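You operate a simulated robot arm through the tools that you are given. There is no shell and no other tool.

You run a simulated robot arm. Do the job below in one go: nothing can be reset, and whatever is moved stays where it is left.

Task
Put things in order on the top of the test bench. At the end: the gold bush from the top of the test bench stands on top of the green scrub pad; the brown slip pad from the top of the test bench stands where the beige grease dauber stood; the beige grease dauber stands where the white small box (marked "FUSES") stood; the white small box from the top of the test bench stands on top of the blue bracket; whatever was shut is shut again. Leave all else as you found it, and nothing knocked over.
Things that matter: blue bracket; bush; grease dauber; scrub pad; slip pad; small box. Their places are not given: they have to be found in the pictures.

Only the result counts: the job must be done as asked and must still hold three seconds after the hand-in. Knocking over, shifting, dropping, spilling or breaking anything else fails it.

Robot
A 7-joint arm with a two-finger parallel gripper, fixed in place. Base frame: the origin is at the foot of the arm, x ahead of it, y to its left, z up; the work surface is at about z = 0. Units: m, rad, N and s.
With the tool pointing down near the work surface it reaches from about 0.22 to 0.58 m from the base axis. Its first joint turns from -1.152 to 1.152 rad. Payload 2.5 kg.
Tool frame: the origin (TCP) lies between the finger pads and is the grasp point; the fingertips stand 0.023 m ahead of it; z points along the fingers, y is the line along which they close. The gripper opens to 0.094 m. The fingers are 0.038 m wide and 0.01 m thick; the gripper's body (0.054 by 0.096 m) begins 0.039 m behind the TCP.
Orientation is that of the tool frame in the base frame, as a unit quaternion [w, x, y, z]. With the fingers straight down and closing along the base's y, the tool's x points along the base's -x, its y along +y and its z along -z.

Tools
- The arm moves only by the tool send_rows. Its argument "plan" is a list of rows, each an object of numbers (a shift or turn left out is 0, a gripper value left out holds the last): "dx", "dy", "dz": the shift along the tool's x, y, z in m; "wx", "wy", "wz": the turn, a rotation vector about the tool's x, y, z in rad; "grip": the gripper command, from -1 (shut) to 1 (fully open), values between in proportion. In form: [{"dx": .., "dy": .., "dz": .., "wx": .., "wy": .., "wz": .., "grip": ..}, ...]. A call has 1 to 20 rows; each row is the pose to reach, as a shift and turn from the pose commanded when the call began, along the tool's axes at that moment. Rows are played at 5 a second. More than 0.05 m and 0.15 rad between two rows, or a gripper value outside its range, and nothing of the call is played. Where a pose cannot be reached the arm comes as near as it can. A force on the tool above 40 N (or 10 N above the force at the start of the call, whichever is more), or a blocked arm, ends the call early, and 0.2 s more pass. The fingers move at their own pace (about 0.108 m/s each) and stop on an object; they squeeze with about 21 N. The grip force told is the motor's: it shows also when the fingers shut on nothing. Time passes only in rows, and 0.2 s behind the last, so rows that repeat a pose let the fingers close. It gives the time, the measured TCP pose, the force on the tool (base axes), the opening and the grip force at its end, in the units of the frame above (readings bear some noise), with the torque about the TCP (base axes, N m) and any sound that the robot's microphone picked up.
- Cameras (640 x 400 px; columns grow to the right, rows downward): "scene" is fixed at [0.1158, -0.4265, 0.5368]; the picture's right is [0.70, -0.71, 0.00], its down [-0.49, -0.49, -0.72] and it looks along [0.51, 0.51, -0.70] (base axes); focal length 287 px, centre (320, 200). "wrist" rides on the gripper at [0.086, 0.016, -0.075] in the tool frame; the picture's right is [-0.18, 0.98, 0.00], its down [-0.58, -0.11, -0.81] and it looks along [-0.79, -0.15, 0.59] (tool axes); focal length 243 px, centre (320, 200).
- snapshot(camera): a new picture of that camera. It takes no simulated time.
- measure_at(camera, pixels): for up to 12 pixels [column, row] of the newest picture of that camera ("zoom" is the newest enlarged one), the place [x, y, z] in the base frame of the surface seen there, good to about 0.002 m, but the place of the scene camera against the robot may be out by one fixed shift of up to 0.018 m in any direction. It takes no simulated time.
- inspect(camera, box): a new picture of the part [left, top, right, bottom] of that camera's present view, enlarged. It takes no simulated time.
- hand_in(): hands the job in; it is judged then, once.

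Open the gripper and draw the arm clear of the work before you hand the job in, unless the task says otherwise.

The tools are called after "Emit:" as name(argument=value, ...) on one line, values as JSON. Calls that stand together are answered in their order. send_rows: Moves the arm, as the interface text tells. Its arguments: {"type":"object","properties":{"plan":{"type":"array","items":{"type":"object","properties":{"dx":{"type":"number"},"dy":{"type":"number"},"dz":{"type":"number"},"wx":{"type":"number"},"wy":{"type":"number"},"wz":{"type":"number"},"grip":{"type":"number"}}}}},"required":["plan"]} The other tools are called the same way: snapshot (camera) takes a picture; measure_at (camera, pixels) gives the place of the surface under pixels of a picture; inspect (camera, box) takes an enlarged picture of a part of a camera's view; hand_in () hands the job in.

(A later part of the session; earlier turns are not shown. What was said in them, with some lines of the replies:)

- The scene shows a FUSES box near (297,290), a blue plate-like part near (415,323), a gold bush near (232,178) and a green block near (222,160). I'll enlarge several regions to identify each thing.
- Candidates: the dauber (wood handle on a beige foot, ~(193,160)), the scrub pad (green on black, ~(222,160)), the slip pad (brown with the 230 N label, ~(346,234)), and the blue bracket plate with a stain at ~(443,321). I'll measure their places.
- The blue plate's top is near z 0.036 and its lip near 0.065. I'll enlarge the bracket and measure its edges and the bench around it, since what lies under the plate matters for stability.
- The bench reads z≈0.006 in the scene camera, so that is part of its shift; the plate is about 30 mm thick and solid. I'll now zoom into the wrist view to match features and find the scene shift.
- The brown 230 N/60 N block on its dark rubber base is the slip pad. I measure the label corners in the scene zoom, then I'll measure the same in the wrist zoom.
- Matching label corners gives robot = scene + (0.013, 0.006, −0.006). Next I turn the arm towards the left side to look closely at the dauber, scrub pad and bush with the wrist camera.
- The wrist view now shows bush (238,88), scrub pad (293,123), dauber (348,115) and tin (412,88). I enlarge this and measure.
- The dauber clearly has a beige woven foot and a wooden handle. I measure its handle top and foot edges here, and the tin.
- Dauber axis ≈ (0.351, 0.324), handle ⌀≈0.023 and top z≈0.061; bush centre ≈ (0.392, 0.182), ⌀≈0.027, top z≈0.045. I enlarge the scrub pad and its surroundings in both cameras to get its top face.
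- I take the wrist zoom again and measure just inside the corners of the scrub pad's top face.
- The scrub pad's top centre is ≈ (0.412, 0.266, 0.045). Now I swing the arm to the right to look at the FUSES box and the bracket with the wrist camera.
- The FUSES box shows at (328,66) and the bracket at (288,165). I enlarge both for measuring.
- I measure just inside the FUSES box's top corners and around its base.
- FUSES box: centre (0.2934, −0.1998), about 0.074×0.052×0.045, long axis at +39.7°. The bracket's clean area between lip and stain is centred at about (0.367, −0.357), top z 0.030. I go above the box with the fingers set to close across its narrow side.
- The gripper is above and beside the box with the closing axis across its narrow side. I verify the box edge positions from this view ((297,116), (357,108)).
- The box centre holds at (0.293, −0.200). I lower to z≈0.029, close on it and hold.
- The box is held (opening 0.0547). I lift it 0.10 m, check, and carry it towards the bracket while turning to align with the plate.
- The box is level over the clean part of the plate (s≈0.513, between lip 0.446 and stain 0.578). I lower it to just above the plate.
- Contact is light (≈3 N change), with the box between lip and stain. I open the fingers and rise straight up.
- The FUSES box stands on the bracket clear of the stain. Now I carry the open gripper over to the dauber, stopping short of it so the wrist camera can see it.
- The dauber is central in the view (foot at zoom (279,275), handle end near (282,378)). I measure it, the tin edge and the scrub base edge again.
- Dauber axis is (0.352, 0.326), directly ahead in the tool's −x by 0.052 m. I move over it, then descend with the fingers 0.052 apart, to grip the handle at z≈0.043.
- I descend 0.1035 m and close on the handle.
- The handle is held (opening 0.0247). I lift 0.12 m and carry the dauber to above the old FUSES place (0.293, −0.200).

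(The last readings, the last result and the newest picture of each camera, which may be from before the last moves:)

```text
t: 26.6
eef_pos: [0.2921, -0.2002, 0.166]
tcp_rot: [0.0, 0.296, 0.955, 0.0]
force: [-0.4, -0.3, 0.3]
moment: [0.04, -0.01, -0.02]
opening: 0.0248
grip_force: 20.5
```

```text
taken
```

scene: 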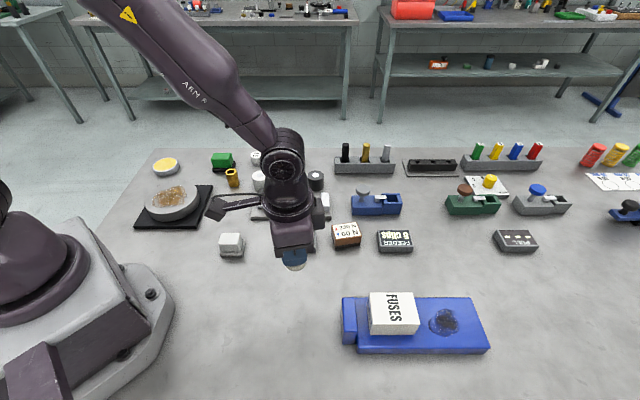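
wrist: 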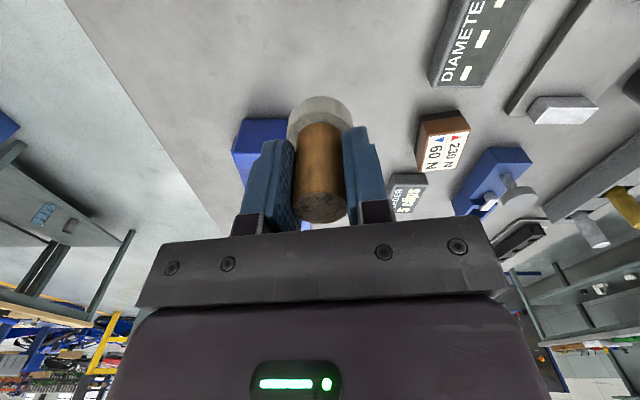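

Now at (0.292, −0.200), dauber held upright. I lower it by the same height as lifted, watching the force.

Emit:
send_rows(plan=[{"dz": 0.035}, {"dz": 0.07}, {"dz": 0.095}, {"dz": 0.11}, {"dz": 0.117}, {"dz": 0.12}, {"dz": 0.12}])

Emit:
inspect(camera="scene", box=[210, 210, 370, 330])

```text
t: 28.2
eef_pos: [0.2933, -0.1998, 0.0443]
tcp_rot: [0.0, 0.295, 0.955, 0.0]
force: [-1.6, 2.9, 12.2]
moment: [0.16, 0.0, -0.02]
opening: 0.0248
grip_force: 21.3
```

```text
3.33 times, centred on (290, 270) of scene
```

zoom: 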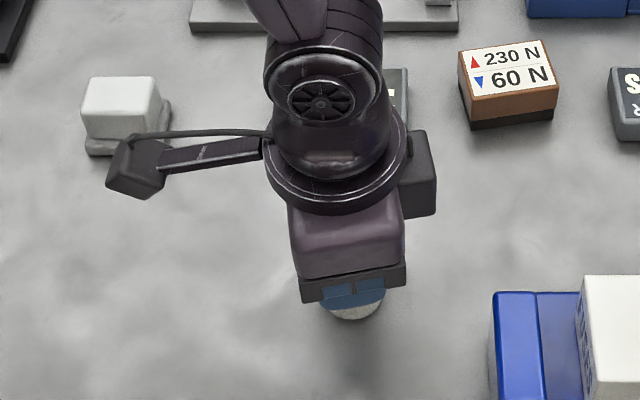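

It presses on the bench with 12 N, so I ease up 1 mm, then open and rise clear.

Emit:
send_rows(plan=[{"dz": -0.001}, {"dz": -0.001, "grip": 0.1}, {"dz": -0.001, "grip": 0.1}, {"dz": -0.001, "grip": 0.1}, {"dz": -0.02}, {"dz": -0.06}, {"dz": -0.1}, {"dz": -0.14}, {"dz": -0.14}])

Emit:
snapshot(camera="scene")

Emit:
snapshot(camera="wrist")

```text
t: 30.2
eef_pos: [0.2949, -0.1987, 0.1832]
tcp_rot: [0.0, 0.296, 0.955, 0.0]
force: [-0.6, 0.0, 0.1]
moment: [0.05, 0.03, -0.03]
opening: 0.0516
grip_force: 0.1
```

```text
taken
```

scene: 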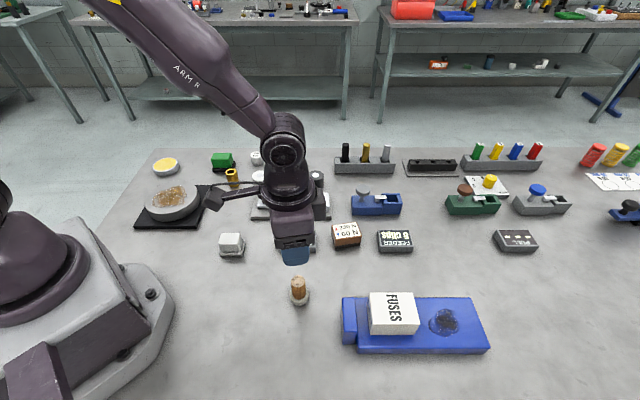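

```text
taken
```

wrist: 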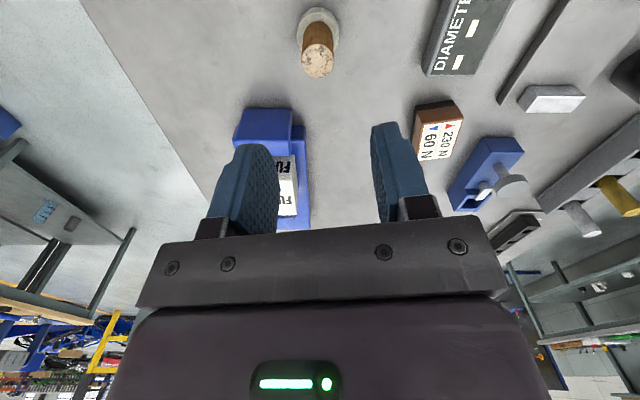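

The dauber stands at (299,290) in the scene. I verify its position with the wrist camera, and re-measure the slip pad label corners.

Emit:
measure_at(camera="wrist", pixels=[[318, 66], [304, 66], [332, 66], [318, 12]])

Emit:
inspect(camera="wrist", box=[405, 90, 475, 175])

```text
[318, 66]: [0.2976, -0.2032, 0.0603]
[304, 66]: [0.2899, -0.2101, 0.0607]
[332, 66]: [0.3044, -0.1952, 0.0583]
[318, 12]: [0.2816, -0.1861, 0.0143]
```

```text
4.71 times, centred on (440, 132) of wrist
```

zoom: 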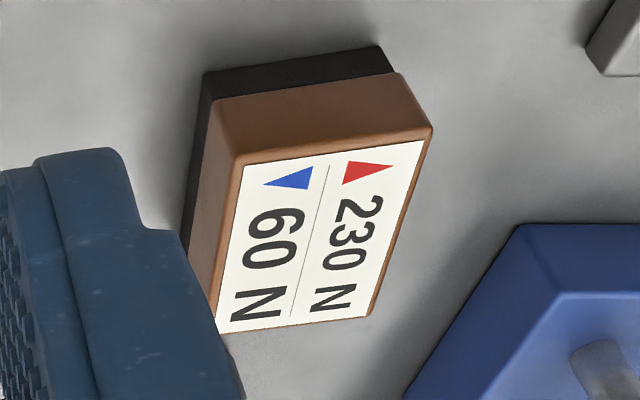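

The dauber is within a few mm of the box's old centre. I move back-short of the slip pad with yaw −33.6°, to look down at it and its neighbours.

Emit:
send_rows(plan=[{"dx": -0.0185, "dy": 0.0294}, {"dx": -0.037, "dy": 0.0588}, {"dx": -0.0556, "dy": 0.0882, "wz": -0.007}, {"dx": -0.0741, "dy": 0.1176, "wz": -0.0136, "grip": 0.4}, {"dx": -0.0741, "dy": 0.1176, "wz": -0.0136, "grip": 0.4}, {"dx": -0.0741, "dy": 0.1176, "wz": -0.0136, "grip": 0.4}])

Emit:
snapshot(camera="wrist")

Emit:
inspect(camera="wrist", box=[240, 10, 400, 130])

```text
t: 31.6
eef_pos: [0.4214, -0.1452, 0.1847]
tcp_rot: [0.0, 0.288, 0.958, 0.0]
force: [0.8, 0.9, 0.2]
moment: [-0.01, -0.03, -0.01]
opening: 0.0659
grip_force: 0.0
```

```text
taken
```

wrist: 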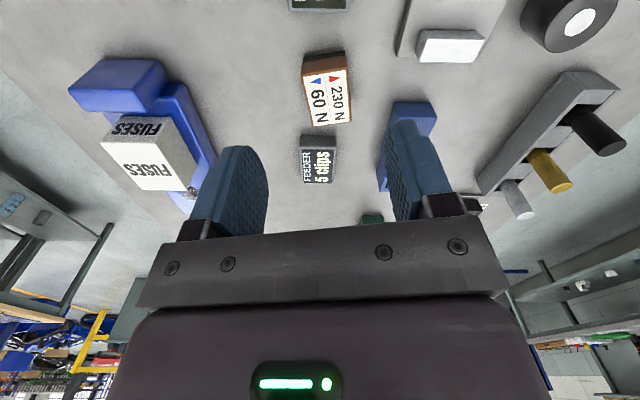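

```text
3.33 times, centred on (320, 70) of wrist
```

zoom: 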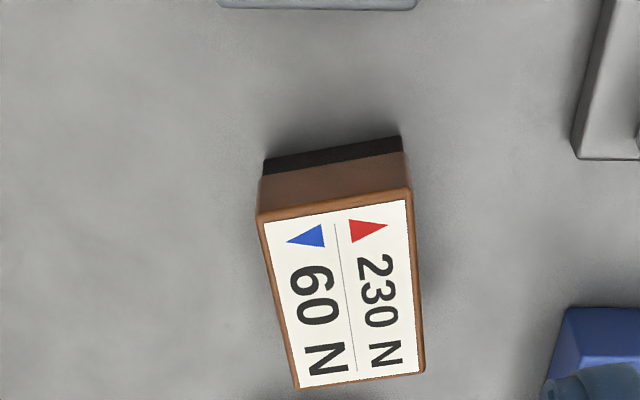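

I measure the slip pad's top outline in this zoom, together with the FEEDER block's near edge.

Emit:
measure_at(camera="zoom", pixels=[[266, 220], [404, 195], [417, 368], [302, 384], [340, 290], [262, 215], [410, 190], [423, 372], [298, 388]])

Emit:
measure_at(camera="wrist", pixels=[[303, 137], [336, 136], [392, 110], [320, 8]])

```text
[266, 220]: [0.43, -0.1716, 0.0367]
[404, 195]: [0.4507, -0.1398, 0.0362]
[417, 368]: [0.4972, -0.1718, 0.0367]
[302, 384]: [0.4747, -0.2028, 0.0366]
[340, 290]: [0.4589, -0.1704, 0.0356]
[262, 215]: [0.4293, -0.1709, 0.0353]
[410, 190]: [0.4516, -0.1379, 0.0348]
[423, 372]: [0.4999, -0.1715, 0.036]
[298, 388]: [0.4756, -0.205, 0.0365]
```

```text
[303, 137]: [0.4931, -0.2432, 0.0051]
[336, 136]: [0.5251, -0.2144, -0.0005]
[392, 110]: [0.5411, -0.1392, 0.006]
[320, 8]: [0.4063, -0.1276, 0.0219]
```

Slip pad centre is (0.463, −0.1715) at yaw ≈ −34°, clear of FEEDER (0.493, −0.243). I move over it, descend to z≈0.030 and close across its width.

Emit:
send_rows(plan=[{"dx": -0.0247, "dy": 0.0004, "dz": 0.02, "wz": 0.008}, {"dx": -0.0494, "dy": 0.0007, "dz": 0.04, "wz": 0.008}, {"dx": -0.0494, "dy": 0.0007, "dz": 0.075, "wz": 0.008}, {"dx": -0.0494, "dy": 0.0007, "dz": 0.105, "wz": 0.008}, {"dx": -0.0494, "dy": 0.0007, "dz": 0.13, "wz": 0.008}, {"dx": -0.0494, "dy": 0.0007, "dz": 0.145, "wz": 0.008}, {"dx": -0.0494, "dy": 0.0007, "dz": 0.1545, "wz": 0.008}, {"dx": -0.0494, "dy": 0.0007, "dz": 0.1545, "wz": 0.008}, {"dx": -0.0494, "dy": 0.0007, "dz": 0.1545, "wz": 0.008, "grip": -1}, {"dx": -0.0494, "dy": 0.0007, "dz": 0.1545, "wz": 0.008, "grip": -1}, {"dx": -0.0494, "dy": 0.0007, "dz": 0.1545, "wz": 0.008, "grip": -1}, {"dx": -0.0494, "dy": 0.0007, "dz": 0.1545, "wz": 0.008, "grip": -1}])

Emit:
snapshot(camera="wrist")

```text
t: 34.2
eef_pos: [0.461, -0.172, 0.032]
tcp_rot: [-0.001, 0.293, 0.956, 0.0]
force: [-0.5, -0.8, -0.1]
moment: [0.0, 0.01, 0.03]
opening: 0.0439
grip_force: 21.2
```

```text
taken
```

wrist: 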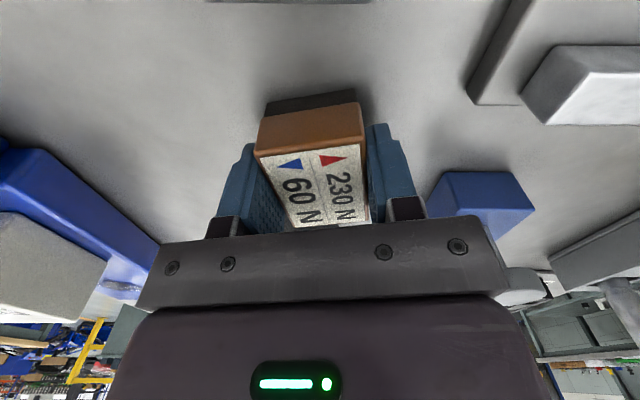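

The pad is gripped (opening 0.0439). I lift 0.12 m and carry it to above where the dauber stood (0.352, 0.326), turned so its long side points outward between tin and scrub pad.

Emit:
send_rows(plan=[{"dz": -0.04}, {"dz": -0.08}, {"dz": -0.12}, {"dx": 0.02846, "dy": 0.02695, "dz": -0.12, "wz": -0.1031}, {"dx": 0.05692, "dy": 0.05391, "dz": -0.12, "wz": -0.2062}, {"dx": 0.08538, "dy": 0.08086, "dz": -0.12, "wz": -0.3092}, {"dx": 0.11385, "dy": 0.10782, "dz": -0.12, "wz": -0.4123}, {"dx": 0.14231, "dy": 0.13477, "dz": -0.12, "wz": -0.5154}, {"dx": 0.17077, "dy": 0.16172, "dz": -0.12, "wz": -0.6185}, {"dx": 0.19923, "dy": 0.18868, "dz": -0.12, "wz": -0.7215}, {"dx": 0.22769, "dy": 0.21563, "dz": -0.12, "wz": -0.8246}, {"dx": 0.25615, "dy": 0.24258, "dz": -0.12, "wz": -0.9277}, {"dx": 0.28462, "dy": 0.26954, "dz": -0.12, "wz": -1.0308}, {"dx": 0.31308, "dy": 0.29649, "dz": -0.12, "wz": -1.1338}, {"dx": 0.34154, "dy": 0.32345, "dz": -0.12, "wz": -1.2369}, {"dx": 0.37, "dy": 0.3504, "dz": -0.12, "wz": -1.34}, {"dx": 0.37, "dy": 0.3504, "dz": -0.12, "wz": -1.34}, {"dx": 0.37, "dy": 0.3504, "dz": -0.12, "wz": -1.34}])

Emit:
snapshot(camera="wrist")

Emit:
snapshot(camera="scene")

```text
t: 38.0
eef_pos: [0.3483, 0.3233, 0.1516]
tcp_rot: [-0.001, -0.365, 0.931, 0.0]
force: [0.5, -0.6, -3.6]
moment: [0.02, -0.01, -0.01]
opening: 0.0436
grip_force: 20.7
```

```text
taken
```

wrist: 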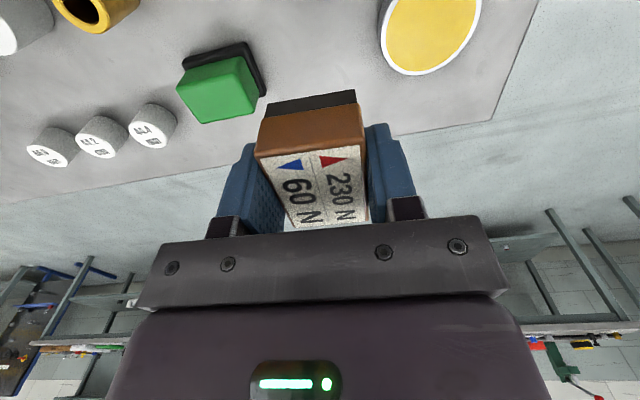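

```text
taken
```

scene: 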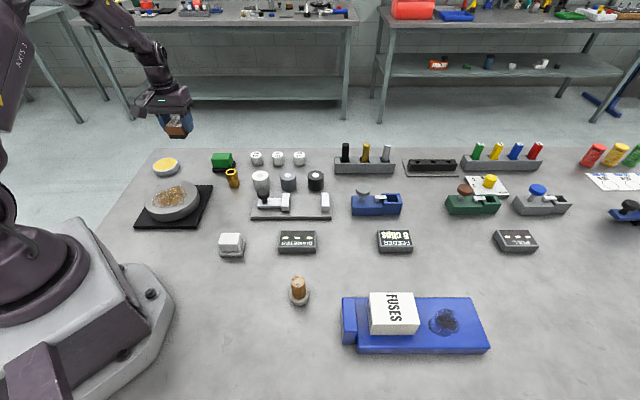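

The pad hangs level (≈3.6 N), about 2 mm short; I correct by 2 mm outward and lower it to the bench.

Emit:
send_rows(plan=[{"dx": -0.002, "dz": 0.035}, {"dx": -0.002, "dz": 0.07}, {"dx": -0.002, "dz": 0.095}, {"dx": -0.002, "dz": 0.108}, {"dx": -0.002, "dz": 0.115}, {"dx": -0.002, "dz": 0.118}, {"dx": -0.002, "dz": 0.118}, {"dx": -0.002, "dz": 0.118}])

Emit:
inspect(camera="scene", box=[130, 120, 260, 210])

```text
t: 39.8
eef_pos: [0.3521, 0.3265, 0.0326]
tcp_rot: [0.0, -0.364, 0.931, 0.0]
force: [-0.3, 0.2, -2.3]
moment: [0.01, 0.01, -0.01]
opening: 0.0438
grip_force: 21.0
```

```text
4.44 times, centred on (195, 165) of scene
```

zoom: 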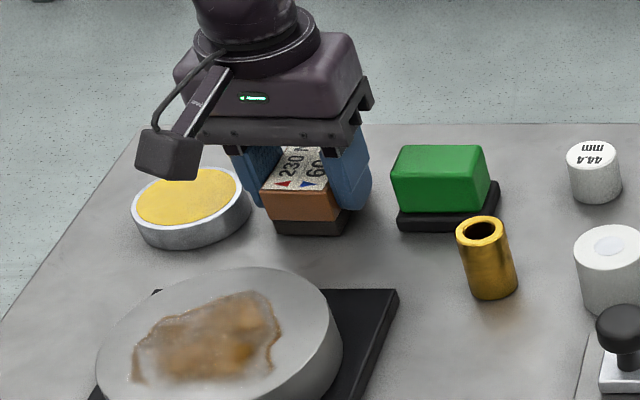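

Force is still −2.3 N, so it is barely touching. I lower 1.5 mm more, then open a little and rise.

Emit:
send_rows(plan=[{"dz": 0.001}, {"dz": 0.0015}, {"dz": 0.0015}])

```text
t: 40.6
eef_pos: [0.3534, 0.3282, 0.0307]
tcp_rot: [0.0, -0.364, 0.931, 0.0]
force: [-0.1, 0.4, -3.6]
moment: [0.0, -0.01, -0.01]
opening: 0.0437
grip_force: 21.1
```

It still carries the full 3.6 N, so I keep lowering slowly.

Emit:
send_rows(plan=[{"dz": 0.0008}, {"dz": 0.0015}, {"dz": 0.0015}])

```text
t: 41.4
eef_pos: [0.3524, 0.3279, 0.0307]
tcp_rot: [0.001, -0.364, 0.931, 0.0]
force: [-3.7, -3.4, 14.7]
moment: [-0.1, 0.09, -0.03]
opening: 0.0441
grip_force: 21.2
```

Now it is firmly on the bench (14.7 N). I ease up 1 mm, open to 0.063 and rise.

Emit:
send_rows(plan=[{"dz": -0.0008}, {"dz": -0.0008, "grip": 0.35}, {"dz": -0.0008, "grip": 0.35}, {"dz": -0.0008, "grip": 0.35}, {"dz": -0.02}, {"dz": -0.06}, {"dz": -0.1}, {"dz": -0.14}, {"dz": -0.14}])

Emit:
snapshot(camera="wrist")

Emit:
inspect(camera="scene", box=[130, 120, 260, 210])

```text
t: 43.4
eef_pos: [0.3522, 0.3284, 0.1713]
tcp_rot: [0.001, -0.364, 0.932, 0.0]
force: [0.1, 0.3, -0.1]
moment: [0.0, -0.03, 0.01]
opening: 0.0634
grip_force: 0.1
```

```text
taken
```

wrist: 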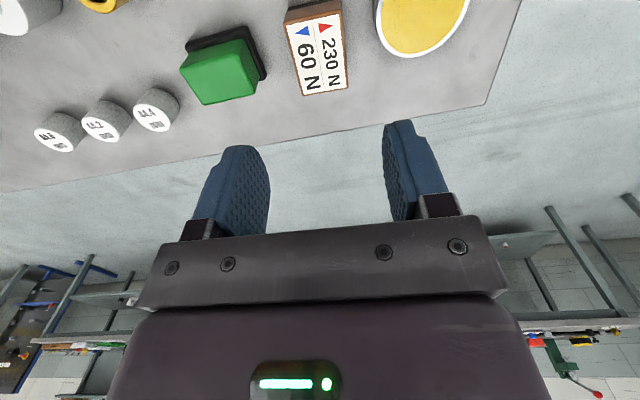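

```text
4.44 times, centred on (195, 165) of scene
```

zoom: 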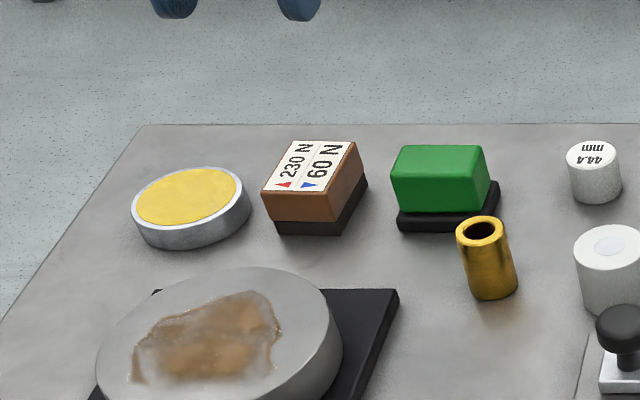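

The slip pad stands between the tin and the scrub pad. I check its centre from the wrist camera.

Emit:
measure_at(camera="wrist", pixels=[[287, 25], [340, 13], [346, 86], [304, 93]])

```text
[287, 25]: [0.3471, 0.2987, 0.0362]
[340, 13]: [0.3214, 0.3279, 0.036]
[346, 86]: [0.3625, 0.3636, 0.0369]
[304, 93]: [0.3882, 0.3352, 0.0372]
```

The slip pad is centred about (0.355, 0.331), close to the dauber's old place. Next I go short of the bush to look at it from above.

Emit:
send_rows(plan=[{"dx": 0.0297, "dy": -0.0304, "wz": 0.061}, {"dx": 0.0595, "dy": -0.0608, "wz": 0.122}, {"dx": 0.0892, "dy": -0.0912, "wz": 0.184, "grip": 0.1}, {"dx": 0.1189, "dy": -0.1216, "wz": 0.245, "grip": 0.1}, {"dx": 0.1189, "dy": -0.1216, "wz": 0.245, "grip": 0.1}, {"dx": 0.1189, "dy": -0.1216, "wz": 0.245, "grip": 0.1}])

Emit:
snapshot(camera="wrist")

Emit:
inspect(camera="wrist", box=[270, 25, 390, 125])

```text
t: 44.8
eef_pos: [0.3475, 0.1598, 0.1695]
tcp_rot: [0.0, -0.248, 0.969, 0.002]
force: [-0.1, -0.2, 0.2]
moment: [-0.01, 0.03, 0.0]
opening: 0.0517
grip_force: 0.1
```

```text
taken
```

wrist: 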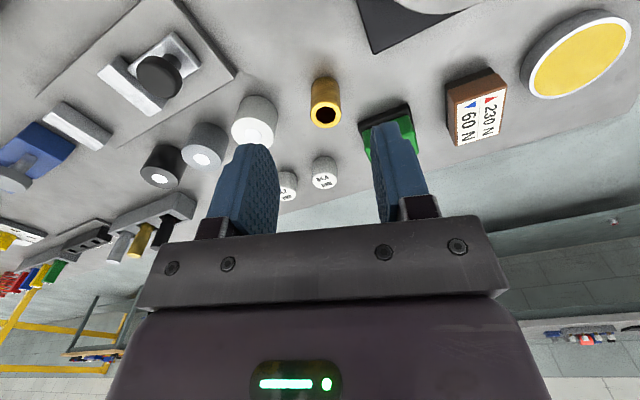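

```text
4.00 times, centred on (330, 75) of wrist
```

zoom: 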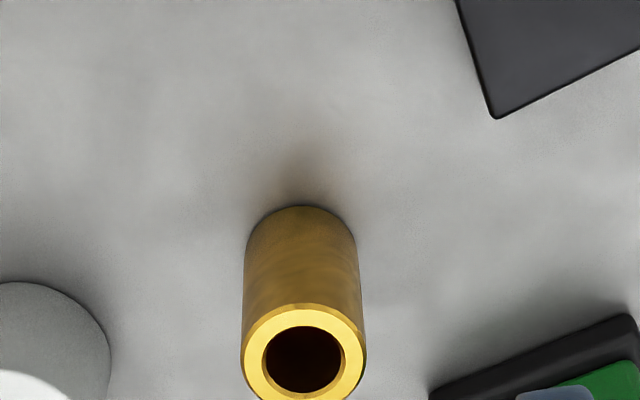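

I measure points on the bush's top rim.

Emit:
measure_at(camera="wrist", pixels=[[313, 115], [339, 115], [325.8, 104], [325.8, 126], [325, 79], [312, 90], [340, 90]])

```text
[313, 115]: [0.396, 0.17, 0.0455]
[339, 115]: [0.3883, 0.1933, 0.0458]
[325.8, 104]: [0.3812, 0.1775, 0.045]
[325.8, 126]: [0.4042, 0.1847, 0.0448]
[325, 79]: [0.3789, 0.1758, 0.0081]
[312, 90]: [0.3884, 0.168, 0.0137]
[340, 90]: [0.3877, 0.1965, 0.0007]
```

Bush axis is (0.392, 0.1815), ⌀≈0.027. I move above it and read the pose before descending.

Emit:
send_rows(plan=[{"dx": -0.0248, "dy": -0.0007, "dz": 0.02}, {"dx": -0.0496, "dy": -0.0014, "dz": 0.045}, {"dx": -0.0496, "dy": -0.0014, "dz": 0.045}])

Emit:
send_rows(plan=[{"dz": 0.0}])

Emit:
send_rows(plan=[{"dz": 0.0}])

Emit:
snapshot(camera="wrist")

```text
t: 45.6
eef_pos: [0.3902, 0.181, 0.1238]
tcp_rot: [0.001, -0.248, 0.969, 0.0]
force: [0.8, 0.2, 0.1]
moment: [-0.01, 0.02, 0.02]
opening: 0.0516
grip_force: 0.1
```

```text
t: 46.0
eef_pos: [0.3901, 0.1817, 0.1254]
tcp_rot: [0.0, -0.248, 0.969, 0.0]
force: [0.3, -0.2, 0.3]
moment: [0.01, 0.0, 0.01]
opening: 0.0516
grip_force: 0.1
```

```text
t: 46.4
eef_pos: [0.3918, 0.1815, 0.1238]
tcp_rot: [0.0, -0.248, 0.969, 0.0]
force: [-0.2, 0.7, -0.6]
moment: [0.01, -0.05, -0.01]
opening: 0.0517
grip_force: 0.1
```

```text
taken
```

wrist: 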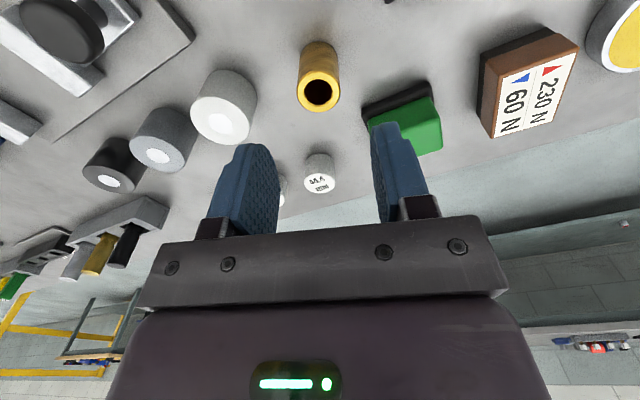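

Average TCP is (0.3907, 0.1814, 0.1243), right above the bush. I descend to z≈0.031 and close.

Emit:
send_rows(plan=[{"dx": -0.001, "dz": 0.03}, {"dx": -0.001, "dz": 0.055}, {"dx": -0.001, "dz": 0.075}, {"dx": -0.001, "dz": 0.087}, {"dx": -0.001, "dz": 0.0935}, {"dx": -0.001, "dz": 0.0935}, {"dx": -0.001, "dz": 0.0935, "grip": -1}, {"dx": -0.001, "dz": 0.0935, "grip": -1}, {"dx": -0.001, "dz": 0.0935, "grip": -1}, {"dx": -0.001, "dz": 0.0935, "grip": -1}])

Emit:
snapshot(camera="wrist")

```text
t: 48.6
eef_pos: [0.3931, 0.1796, 0.0302]
tcp_rot: [-0.001, -0.248, 0.969, 0.001]
force: [0.4, 0.7, 0.3]
moment: [0.0, -0.03, -0.03]
opening: 0.0296
grip_force: 21.0
```

```text
taken
```

wrist: 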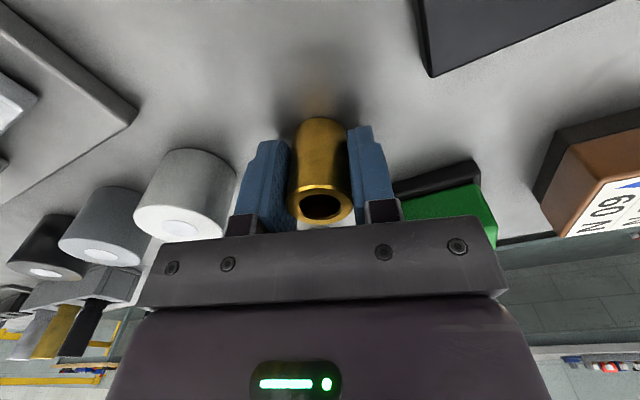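

Bush is gripped (⌀0.0296). I lift 0.12 m straight up and look again at the scrub pad.

Emit:
send_rows(plan=[{"dz": -0.03}, {"dz": -0.06}, {"dz": -0.09}, {"dz": -0.12}, {"dx": 0.04, "dz": -0.12, "wz": -0.1}, {"dx": 0.04, "dz": -0.12, "wz": -0.1}])

Emit:
snapshot(camera="wrist")

Emit:
inspect(camera="wrist", box=[350, 50, 470, 150])

```text
t: 50.0
eef_pos: [0.3576, 0.1613, 0.1527]
tcp_rot: [0.0, -0.297, 0.955, 0.0]
force: [0.4, 0.6, -1.4]
moment: [0.01, 0.0, -0.04]
opening: 0.0296
grip_force: 21.0
```

```text
taken
```

wrist: 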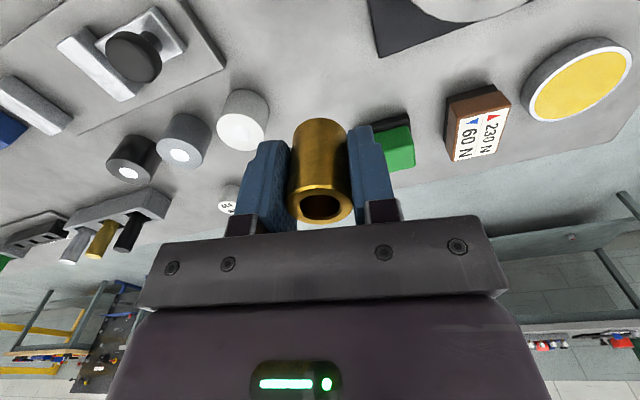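

```text
4.00 times, centred on (410, 100) of wrist
```

zoom: 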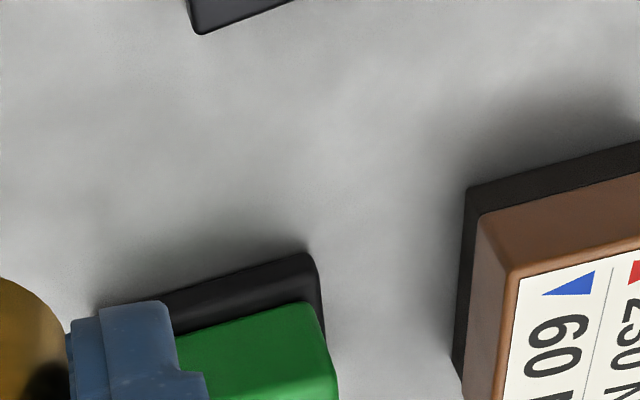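

The finger hides part of the scrub pad. I move to a spot up and to the left, from where the pad was well seen before.

Emit:
send_rows(plan=[{"dx": -0.0092, "dy": 0.0329, "dz": -0.0085, "wz": -0.036}, {"dx": -0.0185, "dy": 0.0658, "dz": -0.017, "wz": -0.073}, {"dx": -0.0277, "dy": 0.0987, "dz": -0.0255, "wz": -0.109}, {"dx": -0.0369, "dy": 0.1316, "dz": -0.034, "wz": -0.145}, {"dx": -0.0369, "dy": 0.1316, "dz": -0.034, "wz": -0.145}])

Emit:
snapshot(camera="wrist")

Emit:
inspect(camera="wrist", box=[210, 65, 300, 145])

```text
t: 51.2
eef_pos: [0.3166, 0.2901, 0.1865]
tcp_rot: [0.001, -0.365, 0.931, 0.0]
force: [-1.1, 0.4, -0.6]
moment: [0.03, -0.01, 0.03]
opening: 0.0297
grip_force: 20.9
```

```text
taken
```

wrist: 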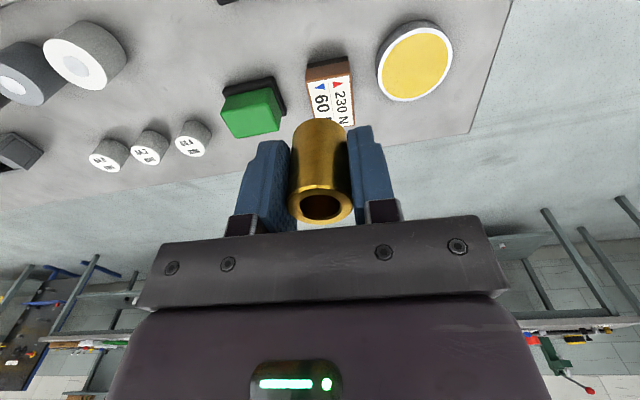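

```text
5.00 times, centred on (255, 105) of wrist
```

zoom: 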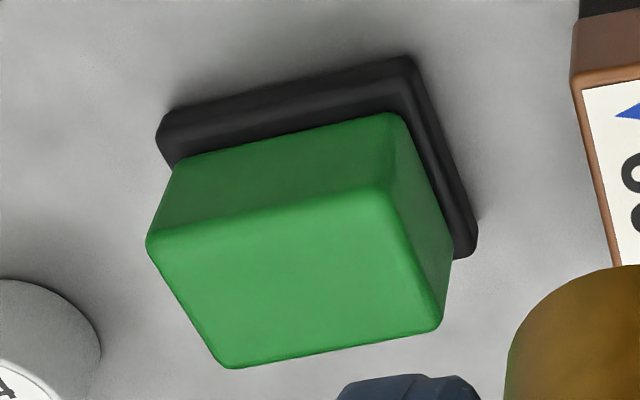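

I measure just inside the scrub pad's four top corners and its centre.

Emit:
measure_at(camera="zoom", pixels=[[155, 240], [382, 194], [436, 325], [226, 362], [300, 280], [270, 215], [330, 345], [185, 300], [415, 260]])

Emit:
send_rows(plan=[{"dz": 0.0}])

Emit:
send_rows(plan=[{"dz": 0.0}])

```text
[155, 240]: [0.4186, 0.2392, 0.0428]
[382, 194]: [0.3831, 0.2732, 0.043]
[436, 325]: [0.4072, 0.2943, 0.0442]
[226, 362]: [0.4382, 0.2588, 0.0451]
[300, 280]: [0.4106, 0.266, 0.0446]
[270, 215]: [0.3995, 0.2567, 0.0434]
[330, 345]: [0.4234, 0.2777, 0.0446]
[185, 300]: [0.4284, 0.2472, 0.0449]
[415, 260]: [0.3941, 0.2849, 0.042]
```

```text
t: 51.6
eef_pos: [0.3171, 0.29, 0.1858]
tcp_rot: [0.0, -0.363, 0.932, 0.0]
force: [0.0, 0.3, -1.4]
moment: [0.0, -0.02, 0.01]
opening: 0.0297
grip_force: 20.8
```

```text
t: 52.0
eef_pos: [0.3156, 0.2911, 0.1862]
tcp_rot: [0.0, -0.364, 0.932, 0.0]
force: [0.1, -1.0, -1.4]
moment: [0.03, -0.02, -0.01]
opening: 0.0294
grip_force: 20.5
```

Scrub pad centre is (0.4118, 0.266), top z 0.0447. I carry the bush over it and read the pose a few times before lowering.

Emit:
send_rows(plan=[{"dx": -0.0179, "dy": -0.0275}, {"dx": -0.0357, "dy": -0.0551}, {"dx": -0.0536, "dy": -0.0826}, {"dx": -0.0536, "dy": -0.0826, "dz": 0.04}, {"dx": -0.0536, "dy": -0.0826, "dz": 0.08}, {"dx": -0.0536, "dy": -0.0826, "dz": 0.08}])

Emit:
send_rows(plan=[{"dz": 0.0}])

Emit:
send_rows(plan=[{"dz": 0.0}])

Emit:
send_rows(plan=[{"dz": 0.0}])

Emit:
snapshot(camera="wrist")

Emit:
inspect(camera="scene", box=[160, 110, 290, 200])

```text
t: 53.4
eef_pos: [0.4098, 0.267, 0.1056]
tcp_rot: [-0.001, -0.364, 0.931, 0.0]
force: [0.7, -0.2, -1.2]
moment: [0.01, -0.01, 0.03]
opening: 0.0298
grip_force: 20.8
```

```text
t: 53.8
eef_pos: [0.4085, 0.2675, 0.106]
tcp_rot: [0.0, -0.364, 0.931, 0.0]
force: [-0.7, 0.1, -0.2]
moment: [0.01, 0.03, 0.02]
opening: 0.0295
grip_force: 21.1
```

```text
t: 54.2
eef_pos: [0.4101, 0.2669, 0.1068]
tcp_rot: [0.0, -0.364, 0.931, 0.0]
force: [0.8, 0.4, -1.2]
moment: [-0.01, 0.01, -0.02]
opening: 0.0298
grip_force: 21.3
```

```text
t: 54.6
eef_pos: [0.409, 0.2675, 0.1071]
tcp_rot: [-0.001, -0.365, 0.931, -0.001]
force: [-0.2, 0.0, -0.9]
moment: [-0.02, -0.01, -0.03]
opening: 0.0296
grip_force: 21.1
```

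```text
taken
```

wrist: 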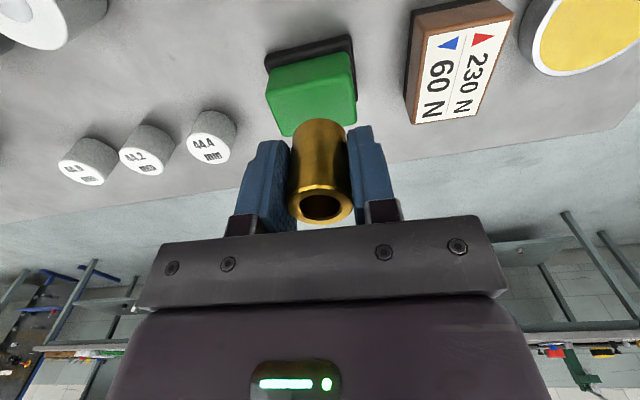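

```text
4.44 times, centred on (225, 155) of scene
```

zoom: 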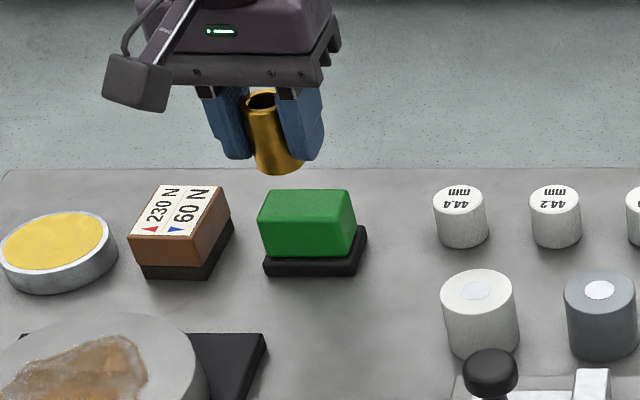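

Mean TCP is (0.4094, 0.2672, 0.1064); I correct by (−0.001, −0.0024) in tool axes and lower to just above the pad.

Emit:
send_rows(plan=[{"dx": -0.001, "dy": -0.0024, "dz": 0.01}, {"dx": -0.001, "dy": -0.0024, "dz": 0.02}, {"dx": -0.001, "dy": -0.0024, "dz": 0.027}, {"dx": -0.001, "dy": -0.0024, "dz": 0.029}, {"dx": -0.001, "dy": -0.0024, "dz": 0.029}])

Emit:
snapshot(camera="wrist")

Emit:
inspect(camera="scene", box=[190, 120, 260, 190])

```text
t: 55.8
eef_pos: [0.4111, 0.2645, 0.0765]
tcp_rot: [0.0, -0.364, 0.931, 0.0]
force: [0.1, -0.1, -0.5]
moment: [0.0, 0.01, 0.01]
opening: 0.0298
grip_force: 20.9
```

```text
taken
```

wrist: 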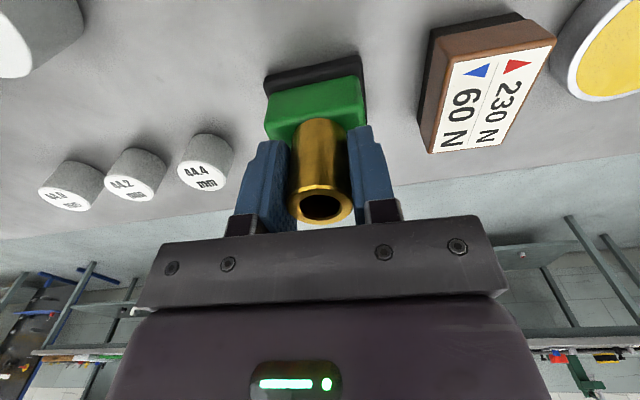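

```text
5.71 times, centred on (225, 155) of scene
```

zoom: 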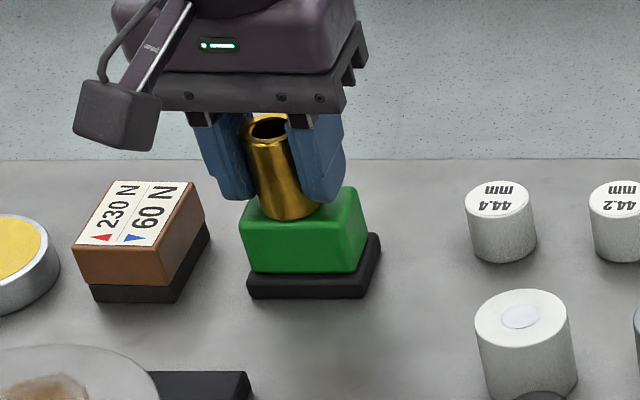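

The bush hangs ~1 mm above the pad and looks slightly off toward the tin side. I measure bush base and pad edges in one and the same scene zoom to judge the centring.

Emit:
measure_at(camera="zoom", pixels=[[290, 208], [270, 200], [309, 200], [248, 212], [352, 220], [345, 196], [300, 225], [335, 210], [300, 260], [360, 250]])

Emit:
measure_at(camera="wrist", pixels=[[320, 122], [300, 130], [340, 130], [270, 122], [362, 110], [285, 132], [362, 100], [268, 108]])

```text
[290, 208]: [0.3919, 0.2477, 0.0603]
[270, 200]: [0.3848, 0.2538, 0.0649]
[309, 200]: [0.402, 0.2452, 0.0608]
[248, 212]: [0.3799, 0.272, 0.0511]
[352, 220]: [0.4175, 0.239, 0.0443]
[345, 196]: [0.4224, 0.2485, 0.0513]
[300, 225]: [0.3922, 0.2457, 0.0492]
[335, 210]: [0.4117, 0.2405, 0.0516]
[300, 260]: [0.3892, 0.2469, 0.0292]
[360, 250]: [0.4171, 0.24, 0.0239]
```

```text
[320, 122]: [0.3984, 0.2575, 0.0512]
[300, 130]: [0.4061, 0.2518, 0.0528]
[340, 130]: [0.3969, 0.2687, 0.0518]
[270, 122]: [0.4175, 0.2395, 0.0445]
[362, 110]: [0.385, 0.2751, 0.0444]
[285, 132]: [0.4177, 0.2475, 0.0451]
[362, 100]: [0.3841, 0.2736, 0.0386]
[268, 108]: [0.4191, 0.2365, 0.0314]
```

Computed from both cameras the bush axis is (0.411, 0.266), within ~1–2 mm of the pad centre. I lower in small steps until contact.

Emit:
send_rows(plan=[{"dz": 0.0007}, {"dz": 0.0014}, {"dz": 0.0014}])

```text
t: 56.6
eef_pos: [0.412, 0.2645, 0.0745]
tcp_rot: [0.0, -0.365, 0.931, 0.0]
force: [-1.2, -2.0, 3.1]
moment: [-0.05, 0.06, -0.01]
opening: 0.0295
grip_force: 20.8
```

Contact is made (≈4 N change). I open the fingers gently and rise straight up.

Emit:
send_rows(plan=[{"grip": -0.2}, {"grip": 0.1}, {"grip": 0.1}, {"grip": 0.1}, {"dz": -0.02}, {"dz": -0.06}, {"dz": -0.1}, {"dz": -0.14}, {"dx": 0.05, "dz": -0.14}, {"dx": 0.1, "dz": -0.14}, {"dx": 0.1, "dz": -0.14}])

Emit:
snapshot(camera="wrist")

Emit:
snapshot(camera="scene")

Emit:
inspect(camera="scene", box=[160, 110, 290, 200])

```text
t: 59.0
eef_pos: [0.336, 0.198, 0.2145]
tcp_rot: [0.0, -0.364, 0.931, 0.0]
force: [0.3, 0.0, 0.1]
moment: [0.0, -0.02, -0.01]
opening: 0.0516
grip_force: 0.0
```

```text
taken
```

wrist: 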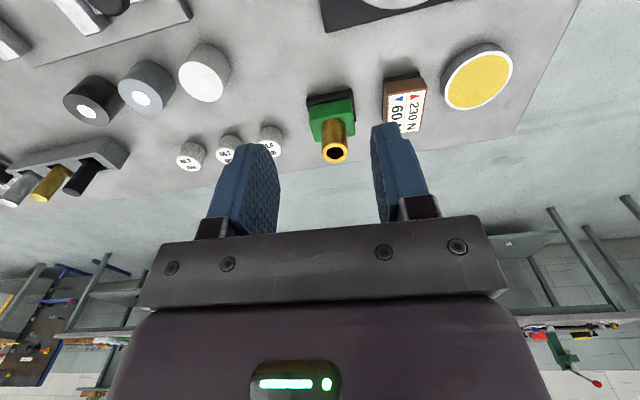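

```text
taken
```

scene: 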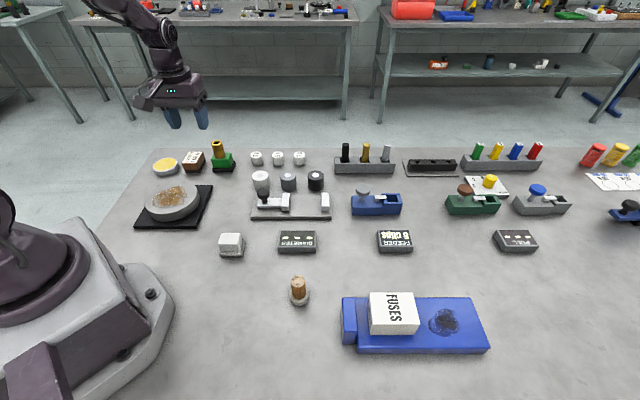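

```text
4.44 times, centred on (225, 155) of scene
```

zoom: 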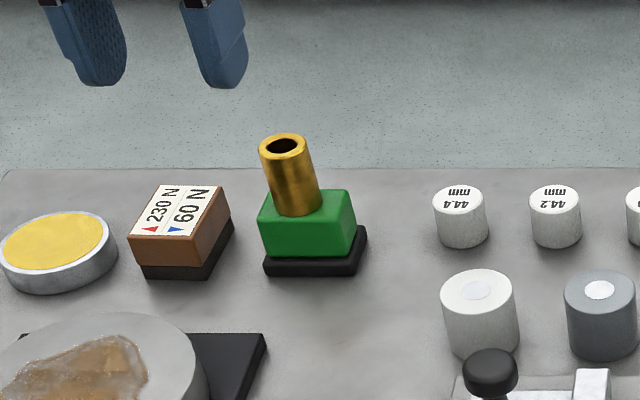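

The bush stands upright on the scrub pad. I verify the final places of the slip pad and dauber in the scene camera against the original ones.

Emit:
measure_at(camera="zoom", pixels=[[164, 187], [207, 189], [183, 235], [135, 230], [170, 211]])

Emit:
inspect(camera="scene", box=[270, 260, 330, 320])

Emit:
measure_at(camera="scene", pixels=[[298, 280], [300, 302], [292, 280], [304, 280]])

Emit:
inspect(camera="scene", box=[330, 270, 500, 370])

```text
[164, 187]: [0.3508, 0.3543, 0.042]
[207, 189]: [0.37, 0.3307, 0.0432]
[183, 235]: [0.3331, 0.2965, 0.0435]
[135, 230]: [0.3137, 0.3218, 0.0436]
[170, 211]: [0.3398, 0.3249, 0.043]
```

```text
6.67 times, centred on (300, 290) of scene
```

zoom: 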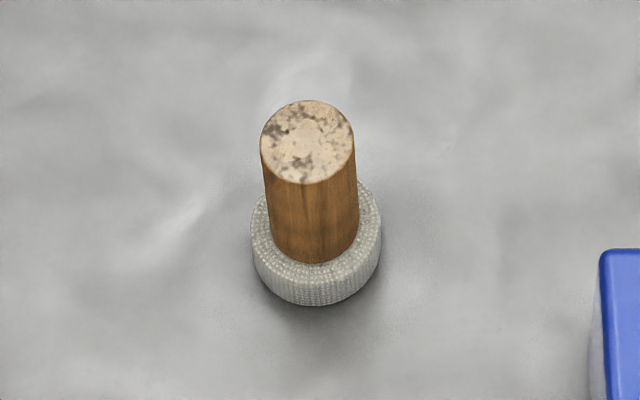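

```text
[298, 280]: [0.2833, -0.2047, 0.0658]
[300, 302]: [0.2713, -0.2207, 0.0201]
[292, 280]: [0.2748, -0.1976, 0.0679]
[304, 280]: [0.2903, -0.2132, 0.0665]
```

```text
3.76 times, centred on (415, 320) of scene
```

zoom: 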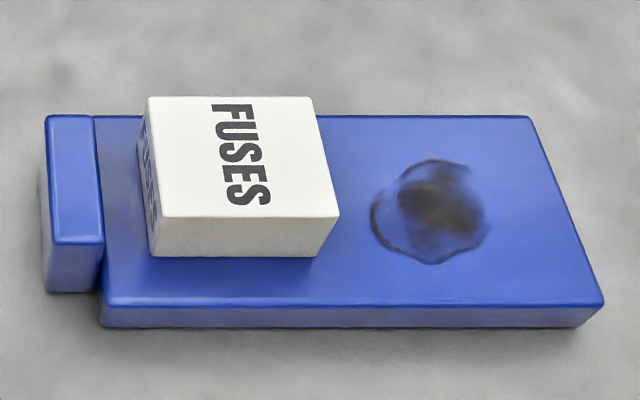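

All four are in place within a few mm, nothing else looks moved, and nothing was shut that I opened. I open the gripper fully and raise the arm clear before handing in.

Emit:
send_rows(plan=[{"dz": -0.03, "grip": 1}, {"dz": -0.06, "grip": 1}, {"dx": 0.02, "dy": -0.03, "dz": -0.07, "grip": 1}, {"dx": 0.03, "dy": -0.06, "dz": -0.07, "grip": 1}, {"dx": 0.03, "dy": -0.06, "dz": -0.07, "grip": 1}])

Emit:
snapshot(camera="scene")

```text
t: 60.2
eef_pos: [0.3576, 0.1335, 0.2855]
tcp_rot: [0.0, -0.364, 0.931, 0.0]
force: [-0.3, -1.1, -0.5]
moment: [-0.01, 0.0, 0.02]
opening: 0.0938
grip_force: 0.0
```

```text
taken
```

scene: 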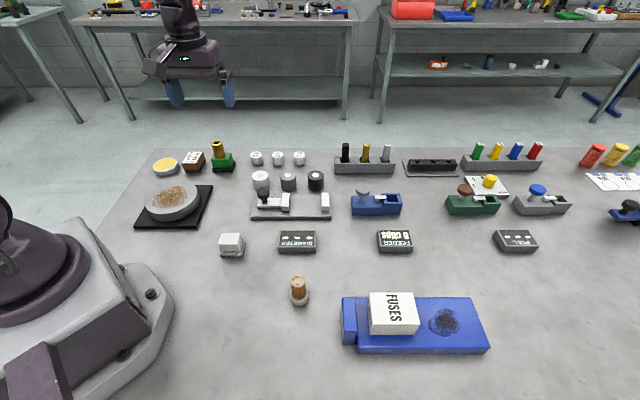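

The final picture shows the bush on the scrub pad (220,155), slip pad at the dauber's place (194,162), dauber at (299,290) and the box on the bracket (393,313). The arm is clear, so I hand in.

Emit:
hand_in()

```text
The job is handed in.
```

The job is handed in, and the last picture shows all four items in place. I got no verdict back, so I can't say how it was judged.

| Item | Where it stands now | How close |
|---|---|---|
| Gold bush | Upright on the green scrub pad | Within about 2 mm of the pad's centre |
| Brown slip pad | Where the grease dauber stood | About 6 mm off |
| Beige grease dauber | Where the FUSES box stood | About 3–5 mm off |
| White FUSES box | On the blue bracket, between its lip and the dark stain | Not measured after placing; the picture shows it clear of both |

- **Identification:** I took the brown block labelled "230 N / 60 N" as the slip pad. I took the wooden handle on a beige woven foot as the dauber. Both were judged from the pictures alone.
- **Everything else:** Nothing was opened, so there was nothing to shut. Nothing else looks moved or knocked over. The gripper is open and the arm is clear of the work.
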